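You operate a simulated robot arm through the tools that you are given. There is no shell and no other tool. Be economical: measure what you need, move in short steps, check, and stop when the job is done.

Carry out the task below with a simulated two-armed robot. There is one attempt and no reset: what you move stays moved.

TASK
Lock off the drive on the service card with the blue lock.
Fine: isolator off; hold the lock while you draw its pin; lock on the hasp, pin down, red tag on its hook, then press try.

The check looks at the end state, three seconds after you hand in, the way a careful person would. Anything else that was tipped, shoved, dropped, spilled or broken makes it a failure.

THE ROBOT
Two 7-joint arms with two-finger parallel grippers on one trunk, on a base that drives. Base frame: it is fixed to the floor where the robot stands at the start and does not move with it; the origin is under the middle of the robot, x ahead of it, y to its left, z up. Lengths are in m, angles in rad, forces in N, time in s.
The left shoulder is at the start at [0.07, 0.163, 1.17], the right one opposite. With the tool pointing down near the work surface each hand reaches from about 0.1 to 0.82 m from the robot's upright axis, wherever it stands, measured 20 degrees to its own side. Places, roughly: frame hasp [0.6, -0.1, 1]; frame hook [0.6, -0.2, 0.9]; frame supply isolator [0.5, -0.2, 1]; pin of the blue lock [0.5, -0.2, 0.7]; roll up supply isolator [0.5, -0.4, 1]; try button [0.6, 0.3, 1.1]; tufter supply isolator [0.5, 0, 1]. Payload 3.43 kg a hand.
The tool frame of a hand sits at the grasp point between the pads (the TCP): z along the fingers, y along the line on which they close. The tips reach 0.034 m beyond it. Largest opening 0.128 m; finger width 0.024, thickness 0.012; the body of the gripper, 0.048 by 0.13 m, starts 0.096 m behind the TCP.
Orientation is that of the tool frame in the base frame, as a unit quaternion [x, y, z, w]. With the fingers straight down and closing along the base's y, the tool's x points along the base's -x, its y along +y and its z along -z.

THE INTERFACE
- The arms move only by the tool drive_tool. It takes "left_moves", "right_moves" or both (then of equal length, played together; a hand with none holds still); each is a list of rows, each an object of numbers (a shift or turn left out is 0, a gripper value left out holds the last): "tx", "ty", "tz": the shift along the tool's x, y, z in m; "ax", "ay", "az": the turn, a rotation vector about the tool's x, y, z in rad; "fingers": the gripper command, from -1 (shut) to 1 (fully open), values between in proportion. In form: [{"tx": .., "ty": .., "tz": .., "ax": .., "ay": .., "az": .., "fingers": ..}, ...]. A call has 1 to 20 rows; each row is the pose to reach, as a shift and turn from the pose commanded when the call began, along the tool's axes at that moment. Rows are played at 5 a second. More than 0.05 m and 0.15 rad between two rows, or a gripper value outside its range, and nothing of the call is played. Where a pose cannot be reached the arm comes as near as it can. A force on the tool above 50 N (or 10 N above the force at the start of the call, whichever is more), or a blocked arm, ends the call early, and 0.2 s more pass. The fingers move at their own pace (about 0.153 m/s each) and stop on an object; they squeeze with about 31 N. The grip force told is the motor's: it shows also when the fingers shut on nothing. Time passes only in rows, and 0.2 s behind the last, so rows that repeat a pose let the fingers close. The reply holds the time, the measured pose of the TCP, the force on the tool along the base axes, the opening and the grip force, in the units named above and with some noise, with the torque about the TCP (base axes, N m) and any sound that the robot's microphone picked up, and new pictures: "show" is both (left out), scene, wrist or none (wrist: the cameras of the hands that moved).
- Cameras (640 x 400 px; columns grow to the right, rows downward): "scene" is now at [0.1464, -0.0377, 1.4148]; the picture's right is [-0.35, -0.94, 0.00], its down [-0.52, 0.20, -0.83] and it looks along [0.78, -0.29, -0.55] (base axes); focal length 214 px, centre (320, 200). "left" rides on the left gripper at [0.076, 0.011, -0.16] in its tool frame; the picture's right is [-0.15, 0.99, 0.00], its down [-0.88, -0.13, -0.46] and it looks along [-0.45, -0.07, 0.89] (tool axes); focal length 234 px, centre (320, 200). "right" rides on the right gripper at [0.076, -0.011, -0.16] in its tool frame; the picture's right is [0.15, 0.99, 0.00], its down [-0.88, 0.13, -0.46] and it looks along [-0.45, 0.07, 0.89] (tool axes); focal length 234 px, centre (320, 200). There is no depth. A picture from a camera that has moved, and an enlarged one, comes with that camera's place and axes in the base frame and with its lens. The place of the scene camera against the robot may be out by one fixed shift of up to 0.025 m in any direction.
- move_column(by): slides the trunk up (or, below 0, down) by that many m; the arms and the scene camera ride with it, the base frame stays. It gives what a move gives, with no picture.
- base_move(legs): drives the robot by 1 to 6 legs, each [ahead, left, turn to the left] in m, m and rad, along the robot's own axes; the way and the turn of a leg run together, so that a leg with both is an arc; at most 1.5 m and 3.142 rad a leg. The arms and the cameras ride along, it lands a little off, and it stops where it bumps. It gives what a move gives, and a new picture of the scene camera.
- turn_head(pan, tilt): turns the head with the scene camera to pan (to the left, within 1.501 rad either way) and tilt (down, from -0.506 to 1.204), counted from straight ahead of the robot. It gives what a move gives, and a new picture of the scene camera.
- enlarge(camera, box): a new picture of the part [left, top, right, bottom] of that camera's present view, enlarged. No time passes.
- finish_job(): hands the job in; it is judged then, once.

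Work in short steps. Places have to be worked out from the pictures, the camera data and where the tool is seen: move nearer, look again, correct. Check each grasp and each placing, and mend what went wrong. You have 120 turns and 260 pictures in all, those below and enlarged ones among them. Open the grippers and draw the arms clear of the work before you hand the job in, unless the task says otherwise; then end with one line.

The tools are called after "Request:" by a JSON object that holds its "name" and its "arguments". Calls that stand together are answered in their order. drive_tool: Moves the arms, as the interface text tells. Its arguments: {"type":"object","properties":{"left_moves":{"type":"array"},"right_moves":{"type":"array"},"show":{"type":"string","enum":["both","scene","wrist","none"]}},"required":[]} The other tools are called the same way: move_column (by) slides the trunk up or down; base_move (legs) drives the base; turn_head (pan, tilt) turns the head that bears the scene camera; enlarge (camera, box) takes an enlarged picture of a part of a camera's view; finish_job () hands the job in.

At the start:

```text
time: 0.0
left_position: [0.3613, 0.0038, 1.3009]
left_tcp_rot: [-0.001, 1.0, 0.0, 0.0]
left_contact_force: [0.3, 0.5, 0.5]
left_ft_torque: [0.0, -0.02, -0.01]
left_gripper_width: 0.1281
left_gripper_force: 0.0
right_position: [0.4137, -0.4717, 1.3078]
right_tcp_rot: [0.0, 1.0, 0.0, 0.0]
right_contact_force: [-0.8, 0.1, 0.5]
right_ft_torque: [0.01, 0.0, 0.0]
right_gripper_width: 0.1281
right_gripper_force: 0.1
trunk travel left (down, up): [-0.65, 0.29]
robot x, y, heading: [-0.0039, -0.0024, 0.0]
head pan, tilt: [-0.361, 0.585]
```

scene: 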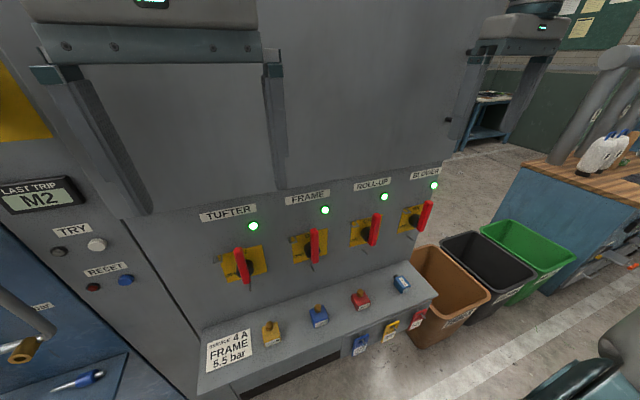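
right: 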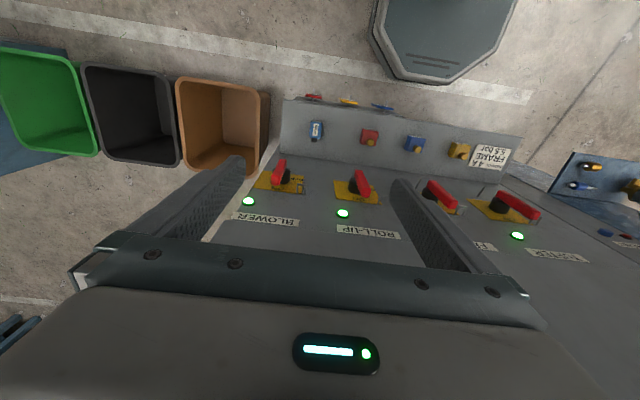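
left: 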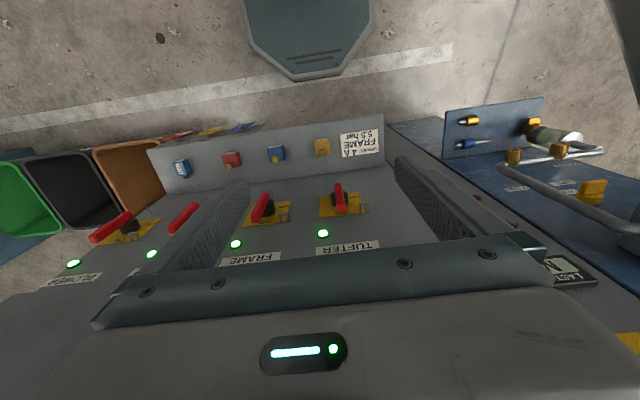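

The service card reads FRAME. I'll enlarge the isolators and the shelf to see the parts.

Request:
{"name": "enlarge", "arguments": {"camera": "scene", "box": [200, 260, 440, 400]}}

Request:
{"name": "enlarge", "arguments": {"camera": "scene", "box": [200, 170, 450, 300]}}

Request:
{"name": "enlarge", "arguments": {"camera": "scene", "box": [0, 160, 200, 400]}}

```text
2.67 times, centred on (320, 330) of scene
camera zoom: at [0.1464, -0.0377, 1.4148], right [-0.35, -0.94, 0.0], down [-0.52, 0.2, -0.83], along [0.78, -0.29, -0.55], focal length 572 px, centre (320, -147)
```

zoom: 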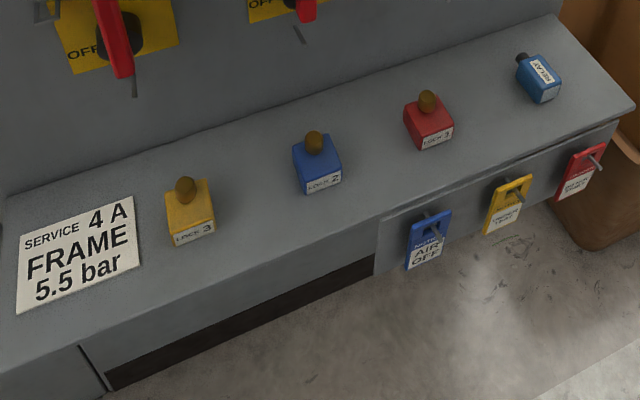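

```text
2.56 times, centred on (325, 235) of scene
camera zoom: at [0.1464, -0.0377, 1.4148], right [-0.35, -0.94, 0.0], down [-0.52, 0.2, -0.83], along [0.78, -0.29, -0.55], focal length 549 px, centre (307, 110)
```

zoom: 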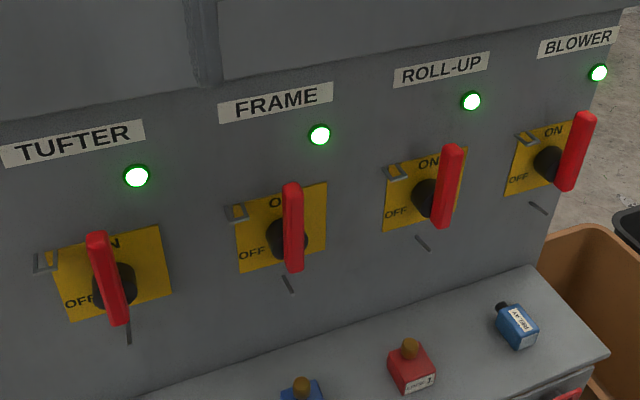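

```text
1.67 times, centred on (100, 280) of scene
camera zoom: at [0.1464, -0.0377, 1.4148], right [-0.35, -0.94, 0.0], down [-0.52, 0.2, -0.83], along [0.78, -0.29, -0.55], focal length 358 px, centre (687, 67)
```

zoom: 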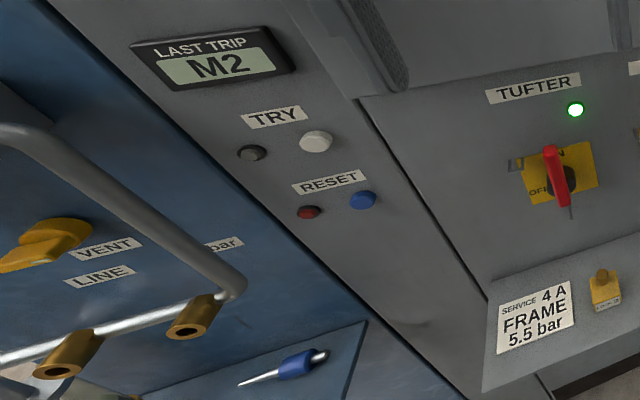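

The card calls for FRAME; its hasp, hook, and LOCK 2 (blue with a brass pin) are visible. I'll bring the right hand to pointing forward, in front of the FRAME isolator, to look closely.

Request:
{"name": "drive_tool", "arguments": {"right_moves": [{"tx": 0.005, "ty": 0.02, "tz": 0.02, "ay": -0.143}, {"tx": 0.01, "ty": 0.04, "tz": 0.05, "ay": -0.286}, {"tx": 0.015, "ty": 0.06, "tz": 0.07, "ay": -0.428}, {"tx": 0.02, "ty": 0.08, "tz": 0.1, "ay": -0.571}, {"tx": 0.025, "ty": 0.1, "tz": 0.12, "ay": -0.714}, {"tx": 0.03, "ty": 0.12, "tz": 0.15, "ay": -0.857}, {"tx": 0.035, "ty": 0.14, "tz": 0.17, "ay": -1.0}, {"tx": 0.04, "ty": 0.16, "tz": 0.2, "ay": -1.142}, {"tx": 0.045, "ty": 0.18, "tz": 0.23, "ay": -1.285}, {"tx": 0.05, "ty": 0.2, "tz": 0.26, "ay": -1.428}, {"tx": 0.055, "ty": 0.22, "tz": 0.28, "ay": -1.571}]}}

```text
time: 2.2
left_position: [0.3547, -0.0014, 1.3004]
left_tcp_rot: [0.004, 1.0, 0.0, 0.0]
left_contact_force: [0.7, -0.6, -0.4]
left_ft_torque: [0.04, 0.09, 0.02]
left_gripper_width: 0.1278
left_gripper_force: 0.0
right_position: [0.5183, -0.4588, 1.1428]
right_tcp_rot: [-0.146, 0.705, -0.138, 0.68]
right_contact_force: [-56.5, -1.2, -1.3]
right_ft_torque: [0.58, -2.04, -3.4]
right_gripper_width: 0.1272
right_gripper_force: 0.0
right hand out of reach, approached as far as the arm can: row 5, 6, 7, 8, 9, 10
trunk travel left (down, up): [-0.65, 0.29]
robot x, y, heading: [-0.0031, -0.0035, -0.01]
head pan, tilt: [-0.361, 0.585]
stopped in row 10 (right hand): the force on the tool passed its limit at 110 N (the readings are from after the stop); the commanded pose is now the measured one
camera scene: at [0.1387, -0.0398, 1.4153], right [-0.36, -0.93, 0.0], down [-0.51, 0.2, -0.84], along [0.78, -0.3, -0.55], focal length 214 px, centre (320, 200)
camera right: at [0.3561, -0.5008, 1.0835], right [-0.02, 0.85, -0.52], down [-0.43, 0.46, 0.77], along [0.9, 0.24, 0.36], focal length 234 px, centre (320, 200)
```

scene: 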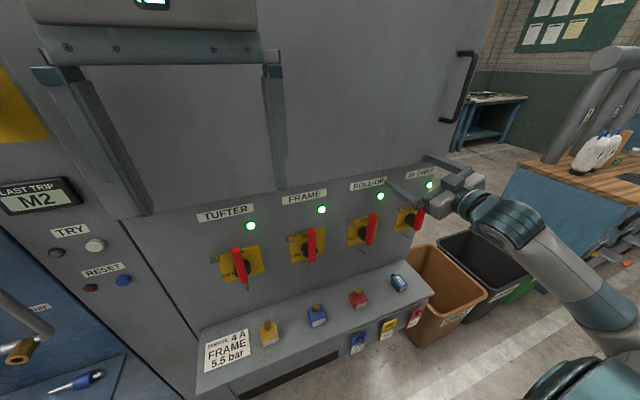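
right: 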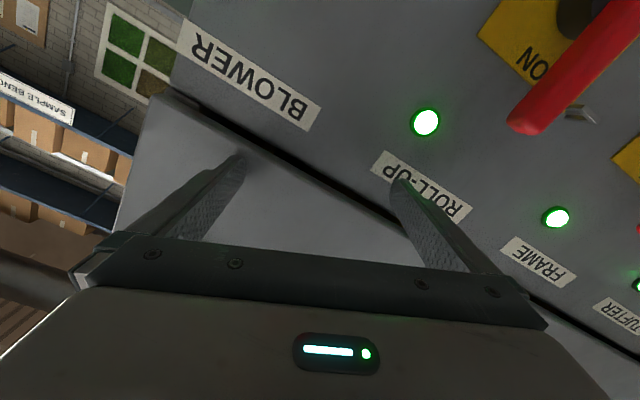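

The forward pose was too cramped and the hand touched the panel. I'll withdraw the hand straight back first, then back the base up for room.

Request:
{"name": "drive_tool", "arguments": {"right_moves": [{"tz": -0.03}, {"tz": -0.06}], "show": "none"}}

Request:
{"name": "base_move", "arguments": {"legs": [[-0.3, 0, 0]]}}

```text
time: 2.8
left_position: [0.3578, 0.0007, 1.3031]
left_tcp_rot: [0.002, 1.0, 0.0, 0.001]
left_contact_force: [-0.5, -0.2, -0.1]
left_ft_torque: [0.02, -0.06, 0.01]
left_gripper_width: 0.1281
left_gripper_force: 0.1
right_position: [0.4886, -0.4863, 1.139]
right_tcp_rot: [-0.149, 0.707, -0.133, 0.678]
right_contact_force: [0.4, -0.3, -0.4]
right_ft_torque: [-0.04, 0.02, 0.02]
right_gripper_width: 0.128
right_gripper_force: 0.0
right hand out of reach, approached as far as the arm can: row 1, 2
trunk travel left (down, up): [-0.65, 0.29]
robot x, y, heading: [-0.0029, 0.0041, -0.003]
head pan, tilt: [-0.361, 0.585]
```

```text
time: 4.8
left_position: [0.0578, 0.0027, 1.3005]
left_tcp_rot: [0.0, 1.0, 0.0, -0.001]
left_contact_force: [0.4, -0.7, -0.3]
left_ft_torque: [0.0, -0.02, 0.03]
left_gripper_width: 0.1282
left_gripper_force: 0.2
right_position: [0.1881, -0.4853, 1.1375]
right_tcp_rot: [-0.15, 0.708, -0.133, 0.677]
right_contact_force: [0.0, -0.8, 1.0]
right_ft_torque: [-0.01, 0.02, 0.01]
right_gripper_width: 0.128
right_gripper_force: 0.1
trunk travel left (down, up): [-0.65, 0.29]
robot x, y, heading: [-0.3032, -0.0003, -0.001]
head pan, tilt: [-0.361, 0.585]
camera scene: at [-0.1566, -0.0373, 1.4147], right [-0.36, -0.93, 0.0], down [-0.52, 0.2, -0.83], along [0.78, -0.3, -0.55], focal length 214 px, centre (320, 200)
```

scene: 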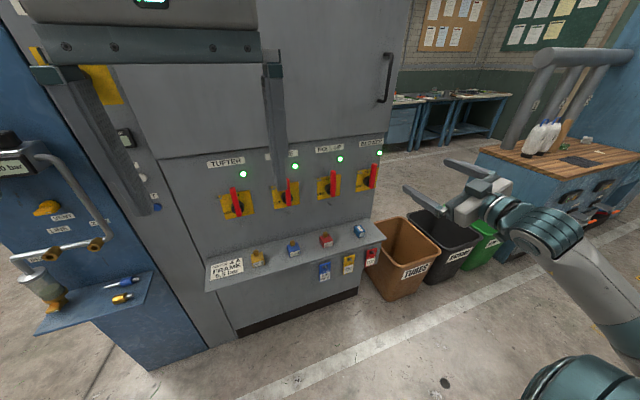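

Next I straighten the right hand's roll so it points forward, fingers closing along y.

Request:
{"name": "drive_tool", "arguments": {"right_moves": [{"ax": 0.006, "ay": -0.011, "az": 0.1}, {"ax": 0.012, "ay": -0.022, "az": 0.2}, {"ax": 0.018, "ay": -0.033, "az": 0.3}, {"ax": 0.024, "ay": -0.044, "az": 0.4}], "show": "none"}}

```text
time: 5.8
left_position: [0.0587, 0.002, 1.3001]
left_tcp_rot: [0.0, 1.0, 0.0, -0.001]
left_contact_force: [0.8, 0.0, 0.2]
left_ft_torque: [-0.01, -0.02, 0.02]
left_gripper_width: 0.1281
left_gripper_force: 0.0
right_position: [0.1895, -0.4872, 1.1379]
right_tcp_rot: [0.0, 0.707, 0.0, 0.707]
right_contact_force: [-0.2, 0.4, -0.7]
right_ft_torque: [0.01, -0.01, -0.01]
right_gripper_width: 0.1281
right_gripper_force: 0.0
trunk travel left (down, up): [-0.65, 0.29]
robot x, y, heading: [-0.3038, 0.0017, -0.001]
head pan, tilt: [-0.361, 0.585]
```

Orientation is now exact. I move to about (0.30, -0.20, 0.95) to look at the FRAME isolator.

Request:
{"name": "drive_tool", "arguments": {"right_moves": [{"tx": 0.024, "ty": 0.036, "tz": 0.014}, {"tx": 0.048, "ty": 0.072, "tz": 0.028}, {"tx": 0.072, "ty": 0.108, "tz": 0.042}, {"tx": 0.096, "ty": 0.144, "tz": 0.056}, {"tx": 0.12, "ty": 0.18, "tz": 0.07}, {"tx": 0.144, "ty": 0.216, "tz": 0.084}, {"tx": 0.168, "ty": 0.252, "tz": 0.098}, {"tx": 0.19, "ty": 0.287, "tz": 0.11}]}}

```text
time: 7.6
left_position: [0.0593, 0.001, 1.3003]
left_tcp_rot: [0.001, 1.0, 0.0, -0.002]
left_contact_force: [0.6, 0.2, -0.1]
left_ft_torque: [0.03, -0.04, 0.02]
left_gripper_width: 0.128
left_gripper_force: 0.0
right_position: [0.2884, -0.3202, 0.9756]
right_tcp_rot: [-0.016, 0.712, 0.036, 0.701]
right_contact_force: [0.1, -0.1, -1.1]
right_ft_torque: [-0.01, 0.01, -0.01]
right_gripper_width: 0.1282
right_gripper_force: 0.0
right hand out of reach, approached as far as the arm can: row 1, 2, 3, 4, 5, 6, 7, 8
trunk travel left (down, up): [-0.65, 0.29]
robot x, y, heading: [-0.3042, 0.0034, -0.006]
head pan, tilt: [-0.361, 0.585]
camera scene: at [-0.1563, -0.0378, 1.4148], right [-0.36, -0.93, 0.0], down [-0.52, 0.2, -0.83], along [0.78, -0.3, -0.55], focal length 214 px, centre (320, 200)
camera right: at [0.1281, -0.3416, 0.9016], right [-0.07, 0.99, -0.12], down [-0.45, 0.07, 0.89], along [0.89, 0.12, 0.44], focal length 234 px, centre (320, 200)
```

scene: 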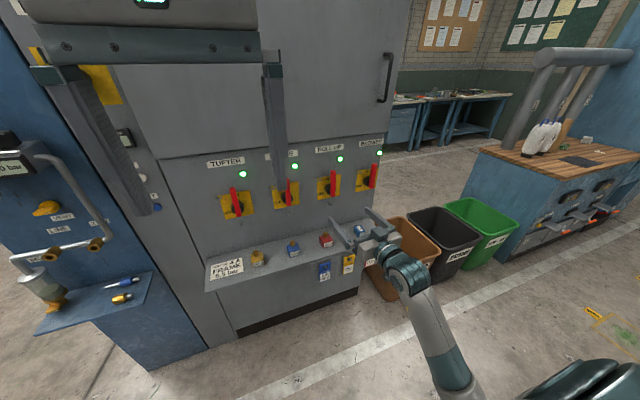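
right: 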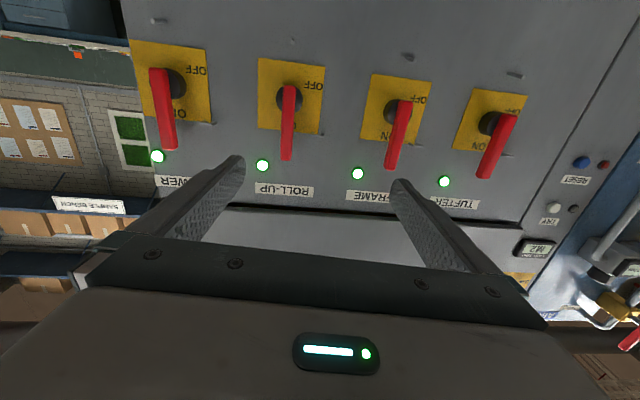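

The arm is cramped with the target straight ahead; I'll shift the base left 0.25 m so the isolator lies toward the right arm's own side.

Request:
{"name": "base_move", "arguments": {"legs": [[0, 0.25, 0]]}}

Request:
{"name": "drive_tool", "arguments": {"right_moves": [{"tx": 0.0}], "show": "none"}}

```text
time: 9.4
left_position: [0.0598, 0.2535, 1.3]
left_tcp_rot: [0.001, 1.0, 0.0, 0.001]
left_contact_force: [-0.2, -0.1, -0.2]
left_ft_torque: [0.0, -0.02, -0.04]
left_gripper_width: 0.1278
left_gripper_force: 0.0
right_position: [0.2896, -0.0683, 0.9757]
right_tcp_rot: [-0.016, 0.712, 0.036, 0.701]
right_contact_force: [-0.5, 1.1, 0.0]
right_ft_torque: [-0.02, -0.01, -0.03]
right_gripper_width: 0.1282
right_gripper_force: 0.1
trunk travel left (down, up): [-0.65, 0.29]
robot x, y, heading: [-0.3015, 0.2532, -0.007]
head pan, tilt: [-0.361, 0.585]
camera scene: at [-0.1556, 0.2134, 1.4148], right [-0.36, -0.93, 0.0], down [-0.52, 0.2, -0.83], along [0.78, -0.3, -0.55], focal length 214 px, centre (320, 200)
```

scene: 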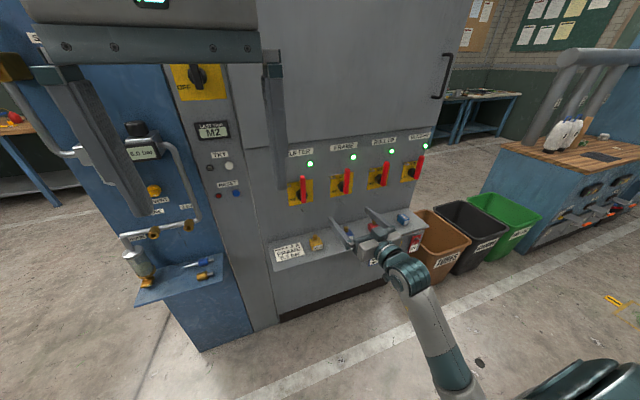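

```text
time: 9.8
left_position: [0.0602, 0.2519, 1.3]
left_tcp_rot: [0.001, 1.0, 0.0, -0.001]
left_contact_force: [0.4, 0.5, -0.2]
left_ft_torque: [0.02, 0.0, 0.02]
left_gripper_width: 0.1279
left_gripper_force: 0.0
right_position: [0.2886, -0.0686, 0.9753]
right_tcp_rot: [-0.016, 0.711, 0.035, 0.702]
right_contact_force: [-0.3, -0.4, 0.4]
right_ft_torque: [-0.02, -0.02, 0.01]
right_gripper_width: 0.128
right_gripper_force: 0.0
trunk travel left (down, up): [-0.65, 0.29]
robot x, y, heading: [-0.3029, 0.2522, -0.004]
head pan, tilt: [-0.361, 0.585]
```

I move the right hand sideways to y ≈ -0.16, square again, and lift the left hand out to the side so it stops blocking the scene camera.

Request:
{"name": "drive_tool", "arguments": {"right_moves": [{"tx": 0.005, "ty": -0.03, "tz": 0.003, "ax": 0.024, "ay": -0.004, "az": -0.009}, {"tx": 0.01, "ty": -0.06, "tz": 0.006, "ax": 0.048, "ay": -0.008, "az": -0.018}, {"tx": 0.02, "ty": -0.092, "tz": 0.01, "ax": 0.072, "ay": -0.012, "az": -0.027}, {"tx": 0.02, "ty": -0.092, "tz": 0.01, "ax": 0.072, "ay": -0.012, "az": -0.027}], "left_moves": [{"ty": 0.045}, {"ty": 0.09}, {"ty": 0.135}, {"ty": 0.18}]}}

```text
time: 10.8
left_position: [0.0592, 0.4368, 1.3006]
left_tcp_rot: [0.001, 1.0, -0.001, 0.0]
left_contact_force: [0.1, 1.1, 0.5]
left_ft_torque: [-0.06, -0.03, -0.03]
left_gripper_width: 0.128
left_gripper_force: 0.1
right_position: [0.3048, -0.1575, 0.9544]
right_tcp_rot: [-0.002, 0.708, -0.001, 0.706]
right_contact_force: [0.0, 0.4, 0.3]
right_ft_torque: [0.01, -0.01, -0.04]
right_gripper_width: 0.1278
right_gripper_force: 0.0
trunk travel left (down, up): [-0.65, 0.29]
robot x, y, heading: [-0.3035, 0.2535, -0.0]
head pan, tilt: [-0.361, 0.585]
camera scene: at [-0.1571, 0.217, 1.415], right [-0.36, -0.93, 0.0], down [-0.52, 0.19, -0.83], along [0.78, -0.3, -0.55], focal length 214 px, centre (320, 200)
camera right: at [0.145, -0.1695, 0.8797], right [0.0, 0.99, -0.15], down [-0.45, 0.13, 0.88], along [0.89, 0.07, 0.45], focal length 234 px, centre (320, 200)
camera left: at [-0.017, 0.4501, 1.4604], right [0.15, 0.99, 0.0], down [0.88, -0.13, 0.46], along [0.45, -0.07, -0.89], focal length 234 px, centre (320, 200)
```

scene: 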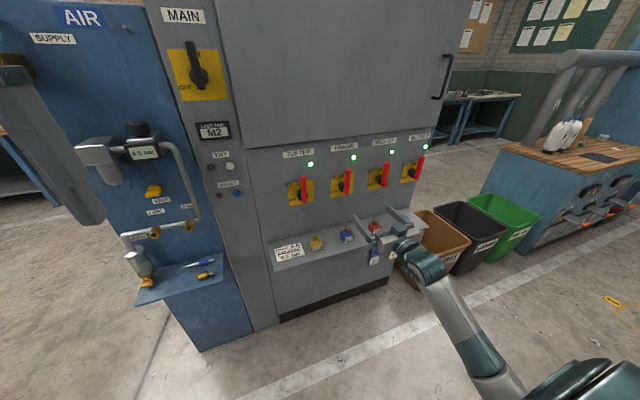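
right: 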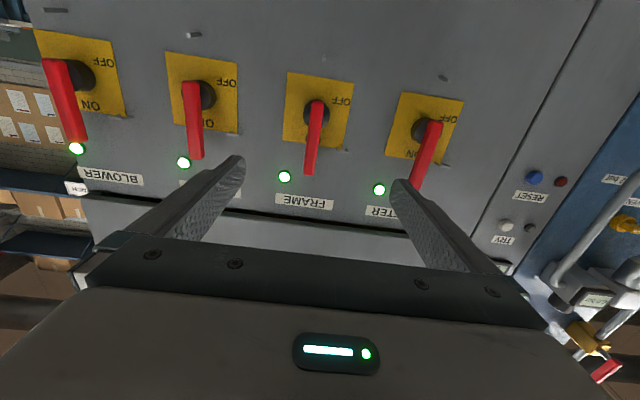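
left: 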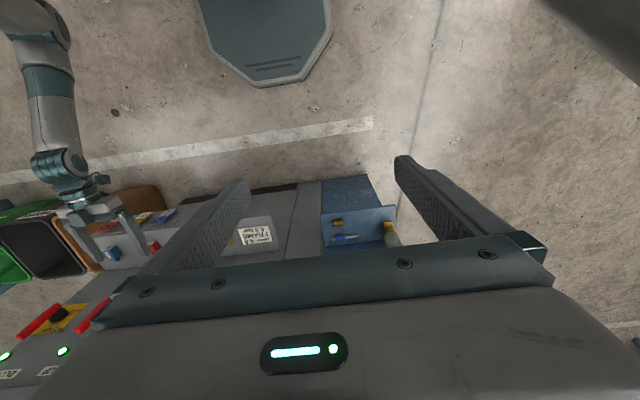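

Right hand is square. I enlarge the FRAME isolator in the wrist view.

Request:
{"name": "enlarge", "arguments": {"camera": "right", "box": [240, 10, 400, 210]}}

Request:
{"name": "enlarge", "arguments": {"camera": "scene", "box": [260, 130, 440, 280]}}

```text
2.00 times, centred on (320, 110) of right
camera zoom: at [0.145, -0.1695, 0.8797], right [0.0, 0.99, -0.15], down [-0.45, 0.13, 0.88], along [0.89, 0.07, 0.45], focal length 468 px, centre (320, 380)
```

zoom: 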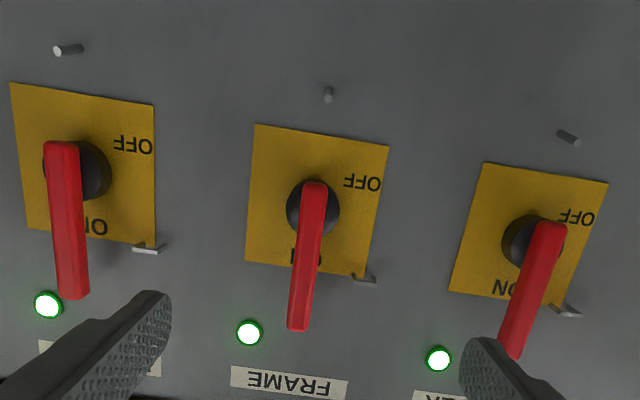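

```text
2.67 times, centred on (350, 205) of scene
camera zoom: at [-0.1571, 0.217, 1.415], right [-0.36, -0.93, 0.0], down [-0.52, 0.19, -0.83], along [0.78, -0.3, -0.55], focal length 572 px, centre (240, 187)
```

zoom: 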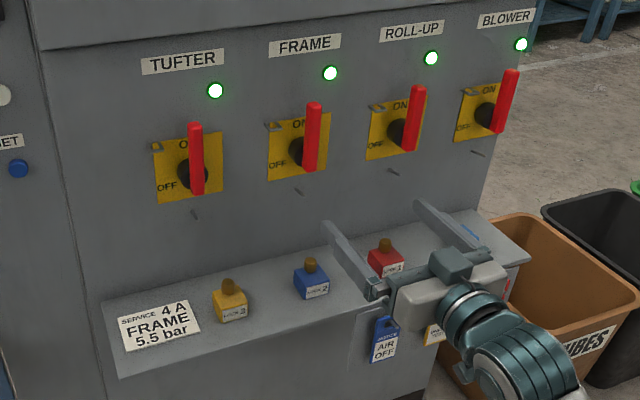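

LED triangulation gives the panel at x≈0.567; FRAME knob is at about y −0.166, z 0.925, with the bar going up from it. I pre-close the fingers partly and approach to x≈0.45.

Request:
{"name": "drive_tool", "arguments": {"right_moves": [{"tx": -0.004, "ty": -0.003, "tz": 0.04, "fingers": -0.15}, {"tx": -0.012, "ty": -0.007, "tz": 0.08}, {"tx": -0.0126, "ty": -0.0085, "tz": 0.12}, {"tx": -0.0126, "ty": -0.0085, "tz": 0.145}]}}

Request:
{"name": "enlarge", "arguments": {"camera": "right", "box": [220, 50, 420, 250]}}

Request:
{"name": "enlarge", "arguments": {"camera": "scene", "box": [280, 130, 440, 230]}}

```text
time: 11.8
left_position: [0.0616, 0.4339, 1.3001]
left_tcp_rot: [0.0, 1.0, -0.001, -0.001]
left_contact_force: [-0.2, 0.2, 0.1]
left_ft_torque: [0.01, 0.02, 0.01]
left_gripper_width: 0.1283
left_gripper_force: 0.0
right_position: [0.4501, -0.1668, 0.9646]
right_tcp_rot: [-0.001, 0.708, 0.001, 0.706]
right_contact_force: [0.0, 0.5, 0.0]
right_ft_torque: [0.01, -0.01, -0.03]
right_gripper_width: 0.0545
right_gripper_force: 0.1
trunk travel left (down, up): [-0.65, 0.29]
robot x, y, heading: [-0.3045, 0.2478, -0.001]
head pan, tilt: [-0.361, 0.585]
camera scene: at [-0.1551, 0.2139, 1.4147], right [-0.36, -0.93, 0.0], down [-0.52, 0.2, -0.83], along [0.78, -0.3, -0.55], focal length 214 px, centre (320, 200)
camera right: at [0.2906, -0.1801, 0.8905], right [0.0, 0.99, -0.15], down [-0.45, 0.13, 0.88], along [0.89, 0.07, 0.45], focal length 234 px, centre (320, 200)
```

scene: 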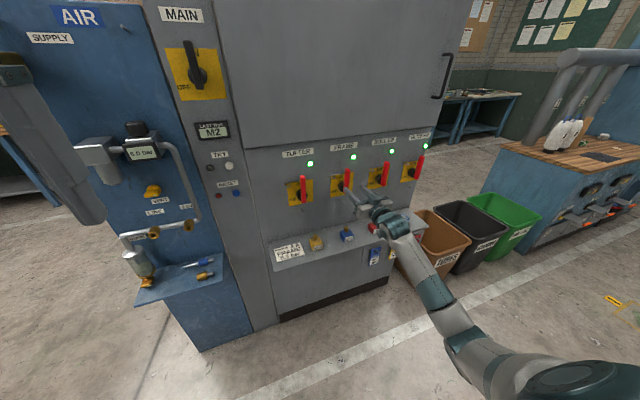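
right: 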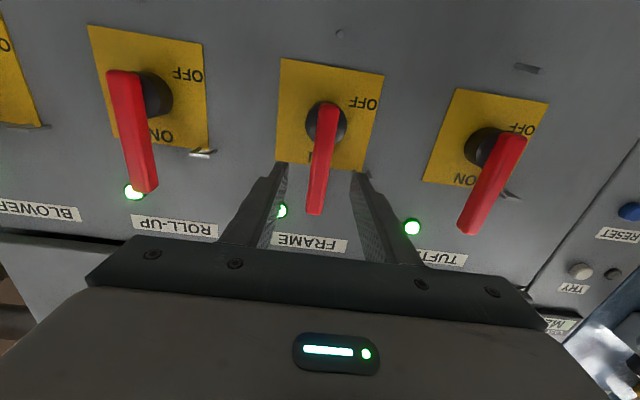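

```text
2.00 times, centred on (320, 150) of right
camera zoom: at [0.2906, -0.1801, 0.8905], right [0.0, 0.99, -0.15], down [-0.45, 0.13, 0.88], along [0.89, 0.07, 0.45], focal length 468 px, centre (320, 300)
```

zoom: 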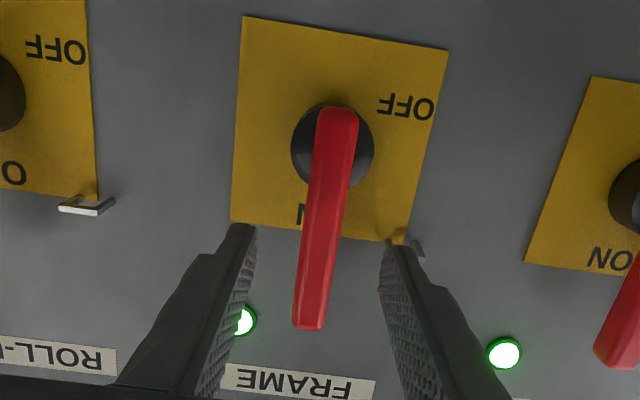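

```text
4.00 times, centred on (360, 180) of scene
camera zoom: at [-0.1551, 0.2139, 1.4147], right [-0.36, -0.93, 0.0], down [-0.52, 0.2, -0.83], along [0.78, -0.3, -0.55], focal length 858 px, centre (160, 280)
```

zoom: 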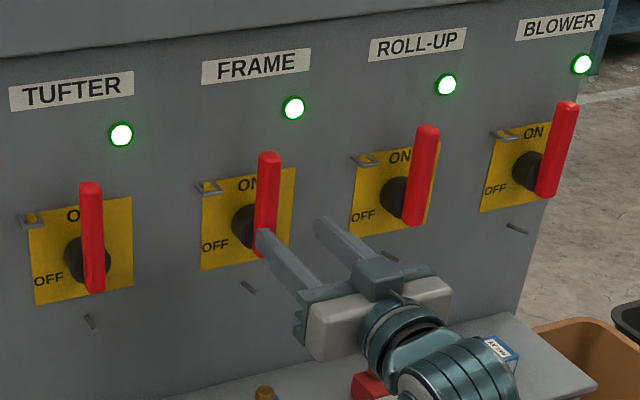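

Bar: y≈−0.166, z 0.908–1.022, front face x≈0.517; pivot z≈0.927. I advance 0.05 and close on the bar about 4 cm above the pivot.

Request:
{"name": "drive_tool", "arguments": {"right_moves": [{"tz": 0.025, "tx": -0.001}, {"tz": 0.052, "tx": -0.001}, {"tz": 0.052, "tx": -0.001, "fingers": -1}, {"tz": 0.052, "tx": -0.001, "fingers": -1}, {"tz": 0.052, "tx": -0.001, "fingers": -1}], "show": "wrist"}}

```text
time: 13.1
left_position: [0.0621, 0.4333, 1.2999]
left_tcp_rot: [0.0, 1.0, 0.001, -0.001]
left_contact_force: [-0.5, 0.2, 0.0]
left_ft_torque: [0.0, 0.02, 0.0]
left_gripper_width: 0.128
left_gripper_force: 0.2
right_position: [0.5025, -0.167, 0.9653]
right_tcp_rot: [-0.002, 0.708, 0.002, 0.706]
right_contact_force: [3.9, 2.5, -1.5]
right_ft_torque: [0.1, -0.18, -0.07]
right_gripper_width: 0.0199
right_gripper_force: 45.4
trunk travel left (down, up): [-0.65, 0.29]
robot x, y, heading: [-0.3031, 0.2536, -0.006]
head pan, tilt: [-0.361, 0.585]
camera right: at [0.343, -0.179, 0.8909], right [0.0, 0.99, -0.15], down [-0.45, 0.13, 0.88], along [0.89, 0.07, 0.45], focal length 234 px, centre (320, 200)
```

right: 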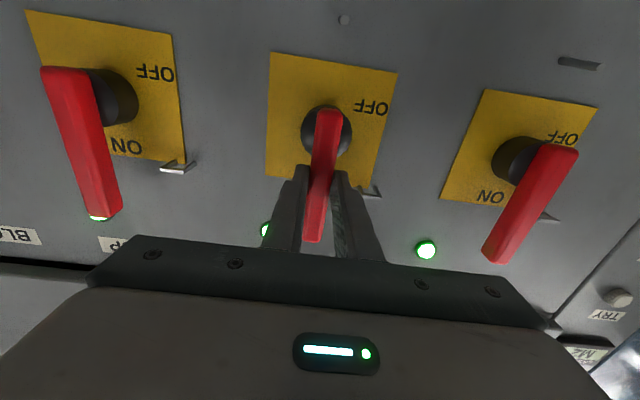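

Gripped (0.020 m wide). Now I turn the bar a quarter turn anticlockwise (top to the left), following the arc about the pivot.

Request:
{"name": "drive_tool", "arguments": {"right_moves": [{"tx": 0.0004, "ty": 0.0053, "az": -0.14}, {"tx": 0.0015, "ty": 0.0105, "az": -0.28}, {"tx": 0.0033, "ty": 0.0155, "az": -0.42}, {"tx": 0.0058, "ty": 0.0202, "az": -0.56}, {"tx": 0.009, "ty": 0.0245, "az": -0.7}, {"tx": 0.0126, "ty": 0.0283, "az": -0.84}, {"tx": 0.0168, "ty": 0.0316, "az": -0.98}, {"tx": 0.0214, "ty": 0.0342, "az": -1.12}, {"tx": 0.0263, "ty": 0.0362, "az": -1.26}, {"tx": 0.0315, "ty": 0.0375, "az": -1.4}, {"tx": 0.0368, "ty": 0.038, "az": -1.54}, {"tx": 0.038, "ty": 0.038, "az": -1.571}]}}

```text
time: 13.7
left_position: [0.0574, 0.4379, 1.3014]
left_tcp_rot: [-0.001, 1.0, -0.001, -0.001]
left_contact_force: [0.2, -0.7, -0.7]
left_ft_torque: [0.06, -0.05, -0.04]
left_gripper_width: 0.128
left_gripper_force: 0.2
right_position: [0.5026, -0.1637, 0.9678]
right_tcp_rot: [-0.113, 0.707, -0.071, 0.694]
right_contact_force: [-4.2, 19.5, -2.0]
right_ft_torque: [1.2, 0.35, -0.49]
right_gripper_width: 0.0247
right_gripper_force: 45.1
right hand out of reach, approached as far as the arm can: row 1, 2, 3
trunk travel left (down, up): [-0.65, 0.29]
robot x, y, heading: [-0.303, 0.2508, -0.001]
head pan, tilt: [-0.361, 0.585]
stopped in row 3 (right hand): the force on the tool passed its limit at 71 N (the readings are from after the stop); the commanded pose is now the measured one
camera scene: at [-0.1566, 0.2164, 1.4151], right [-0.35, -0.94, 0.0], down [-0.52, 0.19, -0.83], along [0.78, -0.29, -0.55], focal length 214 px, centre (320, 200)
camera right: at [0.3443, -0.205, 0.9026], right [-0.06, 0.92, -0.4], down [-0.45, 0.33, 0.83], along [0.89, 0.23, 0.39], focal length 234 px, centre (320, 200)
```

scene: 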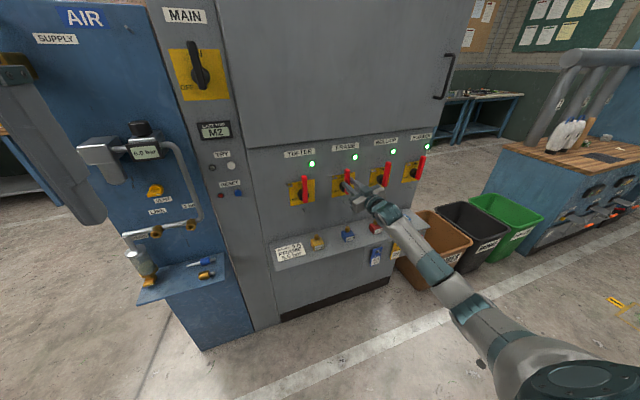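
right: 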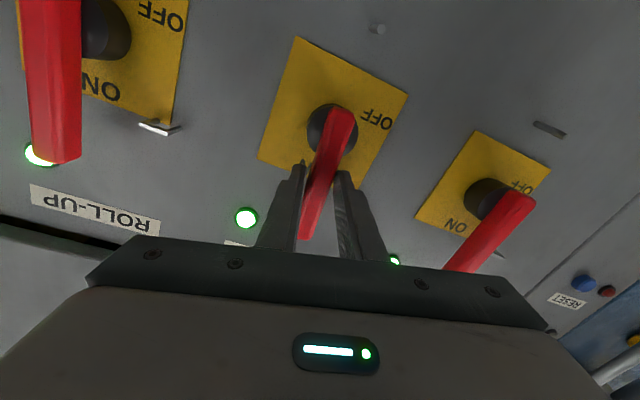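

The bar didn't turn: rolling the wrist in this pose is limited and the lever arm is short. I'll release, straighten, back off, and instead push the bar near its top end with closed fingers.

Request:
{"name": "drive_tool", "arguments": {"right_moves": [{"fingers": -0.1}, {"fingers": -0.1}, {"tz": -0.03, "ax": 0.02, "ay": -0.006, "az": 0.09}, {"tz": -0.07, "ax": 0.04, "ay": -0.012, "az": 0.18}, {"tz": -0.1, "ax": 0.06, "ay": -0.018, "az": 0.26}], "show": "wrist"}}

```text
time: 14.9
left_position: [0.0587, 0.4363, 1.302]
left_tcp_rot: [-0.001, 1.0, 0.0, 0.0]
left_contact_force: [-0.3, -0.9, 0.1]
left_ft_torque: [-0.01, -0.01, 0.02]
left_gripper_width: 0.1277
left_gripper_force: 0.0
right_position: [0.4032, -0.1747, 0.9717]
right_tcp_rot: [-0.001, 0.707, -0.005, 0.707]
right_contact_force: [-0.2, 0.2, -0.3]
right_ft_torque: [-0.01, -0.03, 0.0]
right_gripper_width: 0.0576
right_gripper_force: 0.1
trunk travel left (down, up): [-0.65, 0.29]
robot x, y, heading: [-0.3034, 0.2489, -0.004]
head pan, tilt: [-0.361, 0.585]
camera right: at [0.2432, -0.1878, 0.8964], right [0.01, 0.99, -0.15], down [-0.46, 0.14, 0.88], along [0.89, 0.06, 0.45], focal length 234 px, centre (320, 200)
```

right: 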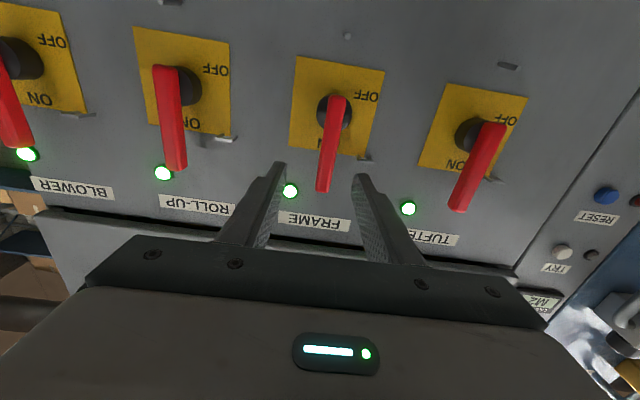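

Bar unchanged. I close the fingers, shift right of the bar's upper end, and move in to tip x≈0.53.

Request:
{"name": "drive_tool", "arguments": {"right_moves": [{"tx": -0.015, "ty": -0.015, "fingers": -1}, {"tx": -0.027, "ty": -0.027}, {"tx": -0.027, "ty": -0.027, "tz": 0.045}, {"tx": -0.027, "ty": -0.027, "tz": 0.091}, {"tx": -0.027, "ty": -0.027, "tz": 0.091}], "show": "wrist"}}

```text
time: 16.1
left_position: [0.0586, 0.435, 1.3015]
left_tcp_rot: [-0.001, 1.0, 0.0, 0.0]
left_contact_force: [-0.5, 0.4, 0.7]
left_ft_torque: [-0.01, -0.05, 0.02]
left_gripper_width: 0.1281
left_gripper_force: 0.0
right_position: [0.4933, -0.2035, 1.0004]
right_tcp_rot: [0.001, 0.707, -0.005, 0.707]
right_contact_force: [-0.4, 0.4, 0.3]
right_ft_torque: [-0.01, 0.0, -0.03]
right_gripper_width: 0.0
right_gripper_force: 31.3
trunk travel left (down, up): [-0.65, 0.29]
robot x, y, heading: [-0.3039, 0.2533, 0.001]
head pan, tilt: [-0.361, 0.585]
camera right: at [0.3338, -0.215, 0.9244], right [0.01, 0.99, -0.15], down [-0.46, 0.14, 0.88], along [0.89, 0.06, 0.45], focal length 234 px, centre (320, 200)
```

right: 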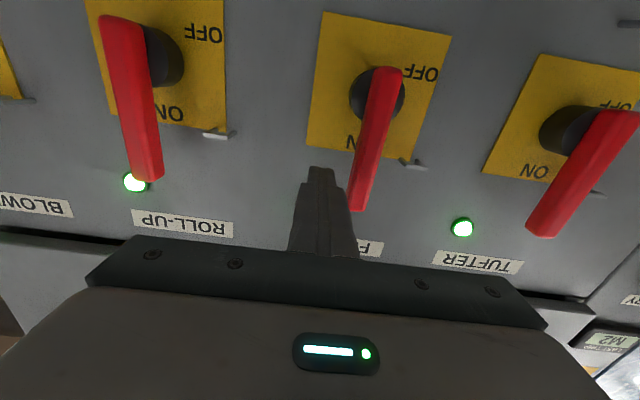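

Finger sits just right of the bar at r≈0.073. I push along the arc to the left and down.

Request:
{"name": "drive_tool", "arguments": {"right_moves": [{"ty": 0.016, "tx": 0.003}, {"ty": 0.0262, "tx": 0.0003}, {"ty": 0.0375, "tx": -0.0011}, {"ty": 0.0496, "tx": -0.0004}, {"ty": 0.0619, "tx": 0.0025}, {"ty": 0.0738, "tx": 0.0078}, {"ty": 0.0849, "tx": 0.0155}, {"ty": 0.0946, "tx": 0.0256}, {"ty": 0.1022, "tx": 0.0377}, {"ty": 0.1075, "tx": 0.0514}, {"ty": 0.109, "tx": 0.0575}], "show": "both"}}

```text
time: 18.5
left_position: [0.058, 0.4348, 1.3]
left_tcp_rot: [-0.001, 1.0, -0.001, 0.0]
left_contact_force: [-0.1, 0.6, 0.0]
left_ft_torque: [-0.02, -0.01, -0.02]
left_gripper_width: 0.128
left_gripper_force: 0.0
right_position: [0.4956, -0.1267, 0.9498]
right_tcp_rot: [-0.008, 0.705, 0.01, 0.709]
right_contact_force: [2.5, -5.3, 15.9]
right_ft_torque: [-0.11, -0.43, -0.25]
right_gripper_width: 0.0
right_gripper_force: 31.8
right hand out of reach, approached as far as the arm can: row 6, 7, 8, 9, 10, 11
trunk travel left (down, up): [-0.65, 0.29]
robot x, y, heading: [-0.3012, 0.2554, 0.002]
head pan, tilt: [-0.361, 0.585]
camera scene: at [-0.1578, 0.2152, 1.4153], right [-0.35, -0.94, 0.0], down [-0.52, 0.19, -0.83], along [0.78, -0.29, -0.55], focal length 214 px, centre (320, 200)
camera right: at [0.3368, -0.1426, 0.874], right [-0.03, 0.99, -0.14], down [-0.46, 0.12, 0.88], along [0.89, 0.09, 0.46], focal length 234 px, centre (320, 200)
```

scene: 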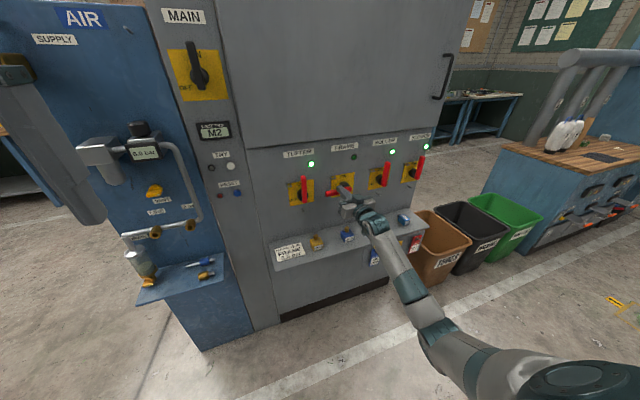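
right: 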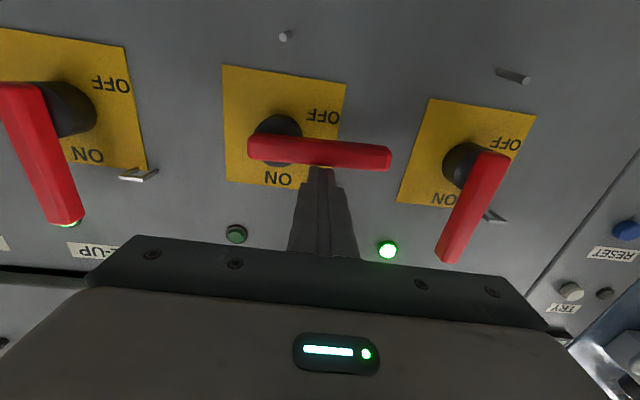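

Bar is horizontal at OFF and the FRAME light is out. I lift slightly and back straight out, then look at the hasp.

Request:
{"name": "drive_tool", "arguments": {"right_moves": [{"tx": -0.003}, {"tx": -0.003, "tz": -0.04}, {"tx": -0.003, "tz": -0.08}, {"tx": 0.03, "tz": -0.12}], "show": "none"}}

Request:
{"name": "enlarge", "arguments": {"camera": "right", "box": [220, 20, 420, 220]}}

Request:
{"name": "enlarge", "arguments": {"camera": "scene", "box": [280, 130, 440, 230]}}

Request:
{"name": "enlarge", "arguments": {"camera": "scene", "box": [260, 200, 440, 310]}}

```text
refused: row 4 steps farther than a row can; nothing moved
```

```text
2.00 times, centred on (320, 120) of right
camera zoom: at [0.3368, -0.1426, 0.874], right [-0.03, 0.99, -0.14], down [-0.46, 0.12, 0.88], along [0.89, 0.09, 0.46], focal length 468 px, centre (320, 360)
```

zoom: 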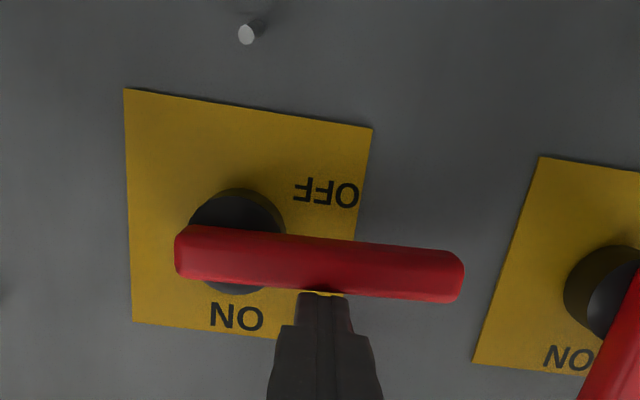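

```text
4.00 times, centred on (360, 180) of scene
camera zoom: at [-0.1578, 0.2152, 1.4153], right [-0.35, -0.94, 0.0], down [-0.52, 0.19, -0.83], along [0.78, -0.29, -0.55], focal length 858 px, centre (160, 280)
```

zoom: 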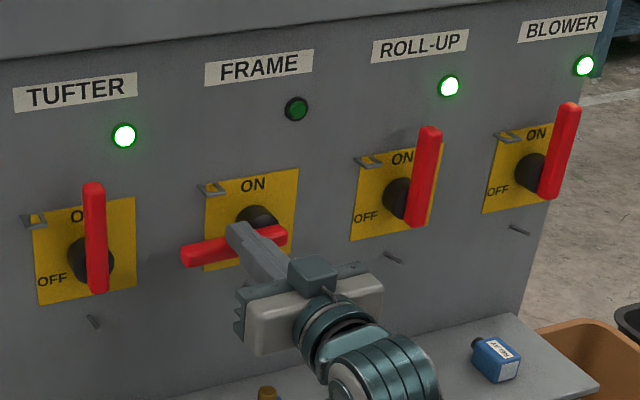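

```text
3.56 times, centred on (350, 255) of scene
camera zoom: at [-0.1578, 0.2152, 1.4153], right [-0.35, -0.94, 0.0], down [-0.52, 0.19, -0.83], along [0.78, -0.29, -0.55], focal length 763 px, centre (213, 4)
```

zoom: 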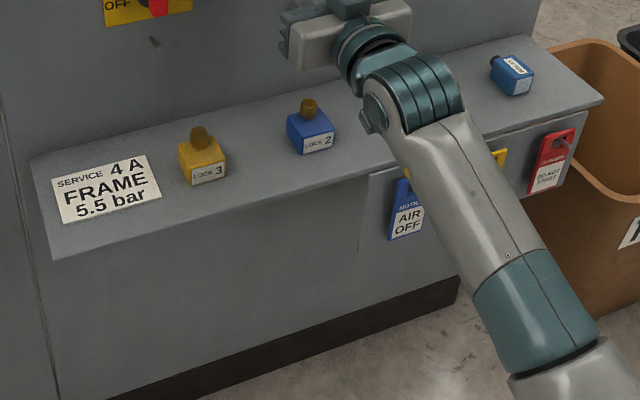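

FRAME is OFF, with its hasp clear above the bar. I back out with a smaller step.

Request:
{"name": "drive_tool", "arguments": {"right_moves": [{"tx": -0.003}, {"tx": -0.003, "tz": -0.04}, {"tx": -0.003, "tz": -0.08}, {"tx": -0.003, "tz": -0.12}], "show": "none"}}

Request:
{"name": "enlarge", "arguments": {"camera": "right", "box": [240, 20, 400, 180]}}

```text
time: 19.5
left_position: [0.0588, 0.4349, 1.3011]
left_tcp_rot: [-0.002, 1.0, 0.0, -0.001]
left_contact_force: [0.3, -0.1, 0.2]
left_ft_torque: [0.01, -0.02, -0.03]
left_gripper_width: 0.1279
left_gripper_force: 0.1
right_position: [0.3743, -0.1345, 0.9501]
right_tcp_rot: [-0.002, 0.708, -0.001, 0.706]
right_contact_force: [0.1, 0.3, 0.6]
right_ft_torque: [0.04, 0.04, 0.0]
right_gripper_width: 0.0002
right_gripper_force: 31.1
right hand out of reach, approached as far as the arm can: row 2, 3, 4
trunk travel left (down, up): [-0.65, 0.29]
robot x, y, heading: [-0.3017, 0.252, 0.004]
head pan, tilt: [-0.361, 0.585]
```

```text
2.50 times, centred on (320, 100) of right
camera zoom: at [0.2134, -0.1478, 0.8754], right [0.0, 0.99, -0.15], down [-0.45, 0.13, 0.88], along [0.89, 0.07, 0.45], focal length 585 px, centre (320, 450)
```

zoom: 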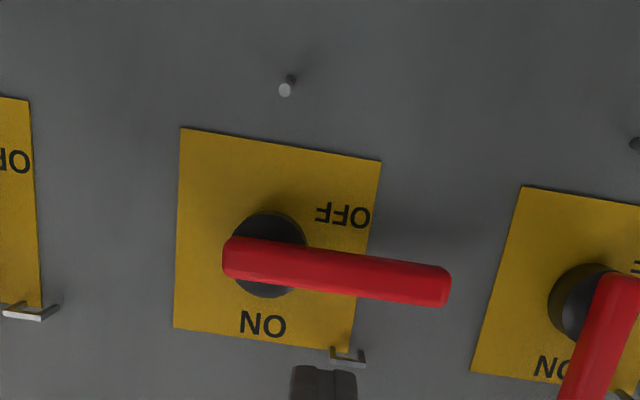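

The hasp is a horizontal U‑staple at about (0.54, −0.115, 0.98), so the lock's pin must drop through it. For two-handed work I shift the base right to y≈0.03, and plan to hold the lock with the right hand pitched ~45° down.

Request:
{"name": "base_move", "arguments": {"legs": [[0, -0.22, 0]]}}

Request:
{"name": "drive_tool", "arguments": {"right_moves": [{"tz": -0.02, "tx": 0.0, "ay": 0.13, "fingers": 0}, {"tz": -0.04, "tx": 0.0, "ay": 0.26}, {"tz": -0.04, "tx": 0.0, "ay": 0.39}, {"tz": -0.04, "tx": 0.0, "ay": 0.52}, {"tz": -0.04, "tx": 0.0, "ay": 0.65}, {"tz": -0.04, "tx": 0.0, "ay": 0.78}]}}

```text
time: 21.2
left_position: [0.0608, 0.2148, 1.2994]
left_tcp_rot: [0.0, 1.0, 0.0, 0.0]
left_contact_force: [0.6, -0.5, -0.1]
left_ft_torque: [0.04, 0.03, 0.0]
left_gripper_width: 0.128
left_gripper_force: 0.0
right_position: [0.3736, -0.3552, 0.9517]
right_tcp_rot: [-0.003, 0.708, 0.0, 0.706]
right_contact_force: [0.2, -0.1, -0.5]
right_ft_torque: [0.02, -0.01, 0.0]
right_gripper_width: 0.0001
right_gripper_force: 30.3
trunk travel left (down, up): [-0.65, 0.29]
robot x, y, heading: [-0.2999, 0.0331, 0.001]
head pan, tilt: [-0.361, 0.585]
camera scene: at [-0.156, -0.0057, 1.4148], right [-0.35, -0.94, 0.0], down [-0.52, 0.2, -0.83], along [0.78, -0.3, -0.55], focal length 214 px, centre (320, 200)
```

scene: 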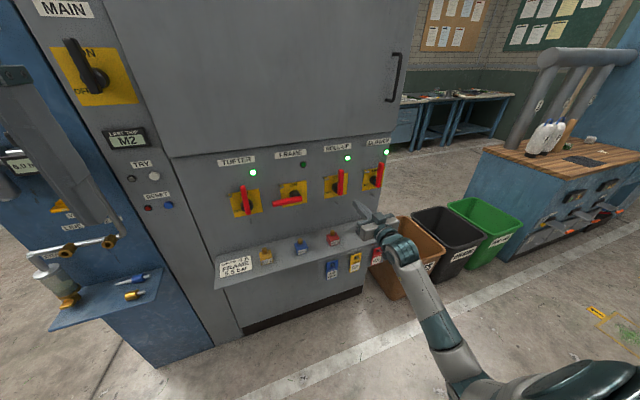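

```text
time: 22.6
left_position: [0.0602, 0.2156, 1.3003]
left_tcp_rot: [0.0, 1.0, -0.001, -0.001]
left_contact_force: [0.1, 0.6, -0.6]
left_ft_torque: [0.03, 0.04, -0.01]
left_gripper_width: 0.1279
left_gripper_force: 0.1
right_position: [0.3334, -0.3559, 0.9505]
right_tcp_rot: [-0.002, 0.924, -0.001, 0.382]
right_contact_force: [0.4, 0.2, 0.1]
right_ft_torque: [0.01, 0.0, 0.02]
right_gripper_width: 0.0642
right_gripper_force: 0.1
trunk travel left (down, up): [-0.65, 0.29]
robot x, y, heading: [-0.3038, 0.0318, -0.005]
head pan, tilt: [-0.361, 0.585]
camera scene: at [-0.1555, -0.0051, 1.4146], right [-0.35, -0.94, 0.0], down [-0.52, 0.2, -0.83], along [0.78, -0.3, -0.55], focal length 214 px, centre (320, 200)
camera right: at [0.1668, -0.3684, 1.0095], right [-0.1, 0.99, -0.11], down [0.3, 0.14, 0.94], along [0.95, 0.07, -0.31], focal length 234 px, centre (320, 200)
```

scene: 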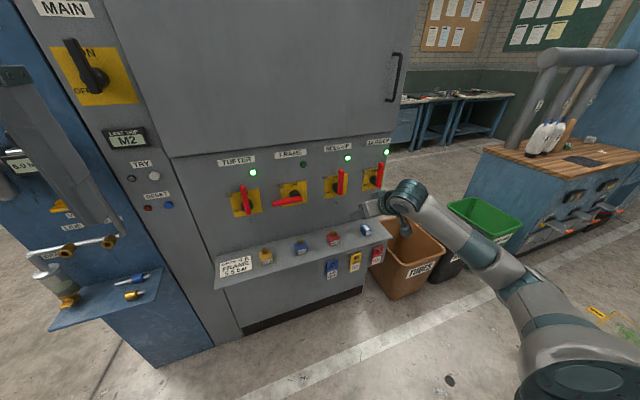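
right: 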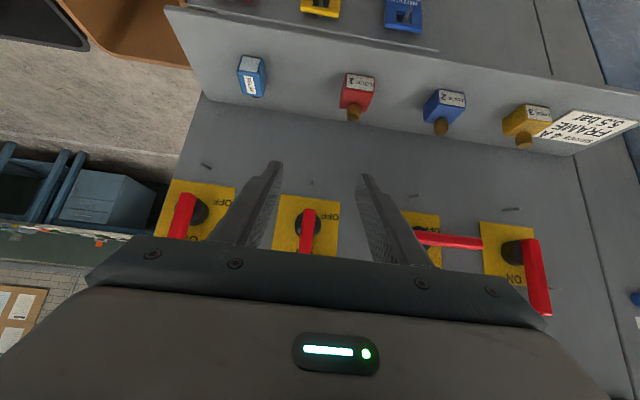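

The 45° pitch works well here. I move over in front of LOCK 2 and lower the trunk 0.12 for a closer look.

Request:
{"name": "drive_tool", "arguments": {"right_moves": [{"ty": 0.05}, {"ty": 0.1}, {"ty": 0.15}, {"ty": 0.2}], "show": "none"}}

Request:
{"name": "move_column", "arguments": {"by": -0.12}}

Request:
{"name": "enlarge", "arguments": {"camera": "right", "box": [160, 0, 480, 200]}}

```text
time: 23.6
left_position: [0.0604, 0.2163, 1.3005]
left_tcp_rot: [0.0, 1.0, -0.002, 0.0]
left_contact_force: [0.3, 0.4, -0.3]
left_ft_torque: [-0.03, 0.0, -0.03]
left_gripper_width: 0.128
left_gripper_force: 0.0
right_position: [0.3351, -0.1547, 0.9497]
right_tcp_rot: [-0.001, 0.924, -0.003, 0.383]
right_contact_force: [0.0, -0.5, -0.7]
right_ft_torque: [-0.03, 0.01, -0.02]
right_gripper_width: 0.0642
right_gripper_force: 0.0
trunk travel left (down, up): [-0.65, 0.29]
robot x, y, heading: [-0.3058, 0.0293, -0.002]
head pan, tilt: [-0.361, 0.585]
```

```text
time: 25.1
left_position: [0.0592, 0.2145, 1.1805]
left_tcp_rot: [0.0, 1.0, -0.001, 0.001]
left_contact_force: [1.0, 0.1, -0.2]
left_ft_torque: [-0.01, -0.01, -0.01]
left_gripper_width: 0.1279
left_gripper_force: 0.0
right_position: [0.3337, -0.1562, 0.8295]
right_tcp_rot: [-0.002, 0.923, -0.001, 0.384]
right_contact_force: [-0.3, -0.8, 0.4]
right_ft_torque: [-0.03, -0.03, 0.01]
right_gripper_width: 0.064
right_gripper_force: 0.0
trunk travel left (down, up): [-0.53, 0.41]
robot x, y, heading: [-0.3021, 0.0308, 0.001]
head pan, tilt: [-0.361, 0.585]
```

```text
2.00 times, centred on (320, 100) of right
camera zoom: at [0.1675, -0.1682, 0.8891], right [-0.1, 0.99, -0.11], down [0.3, 0.13, 0.95], along [0.95, 0.07, -0.31], focal length 468 px, centre (320, 400)
```

zoom: 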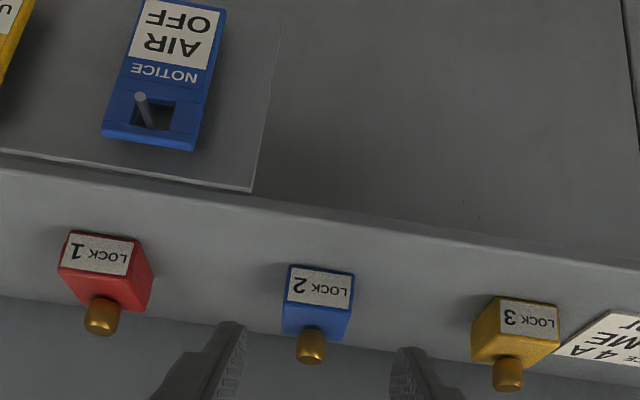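

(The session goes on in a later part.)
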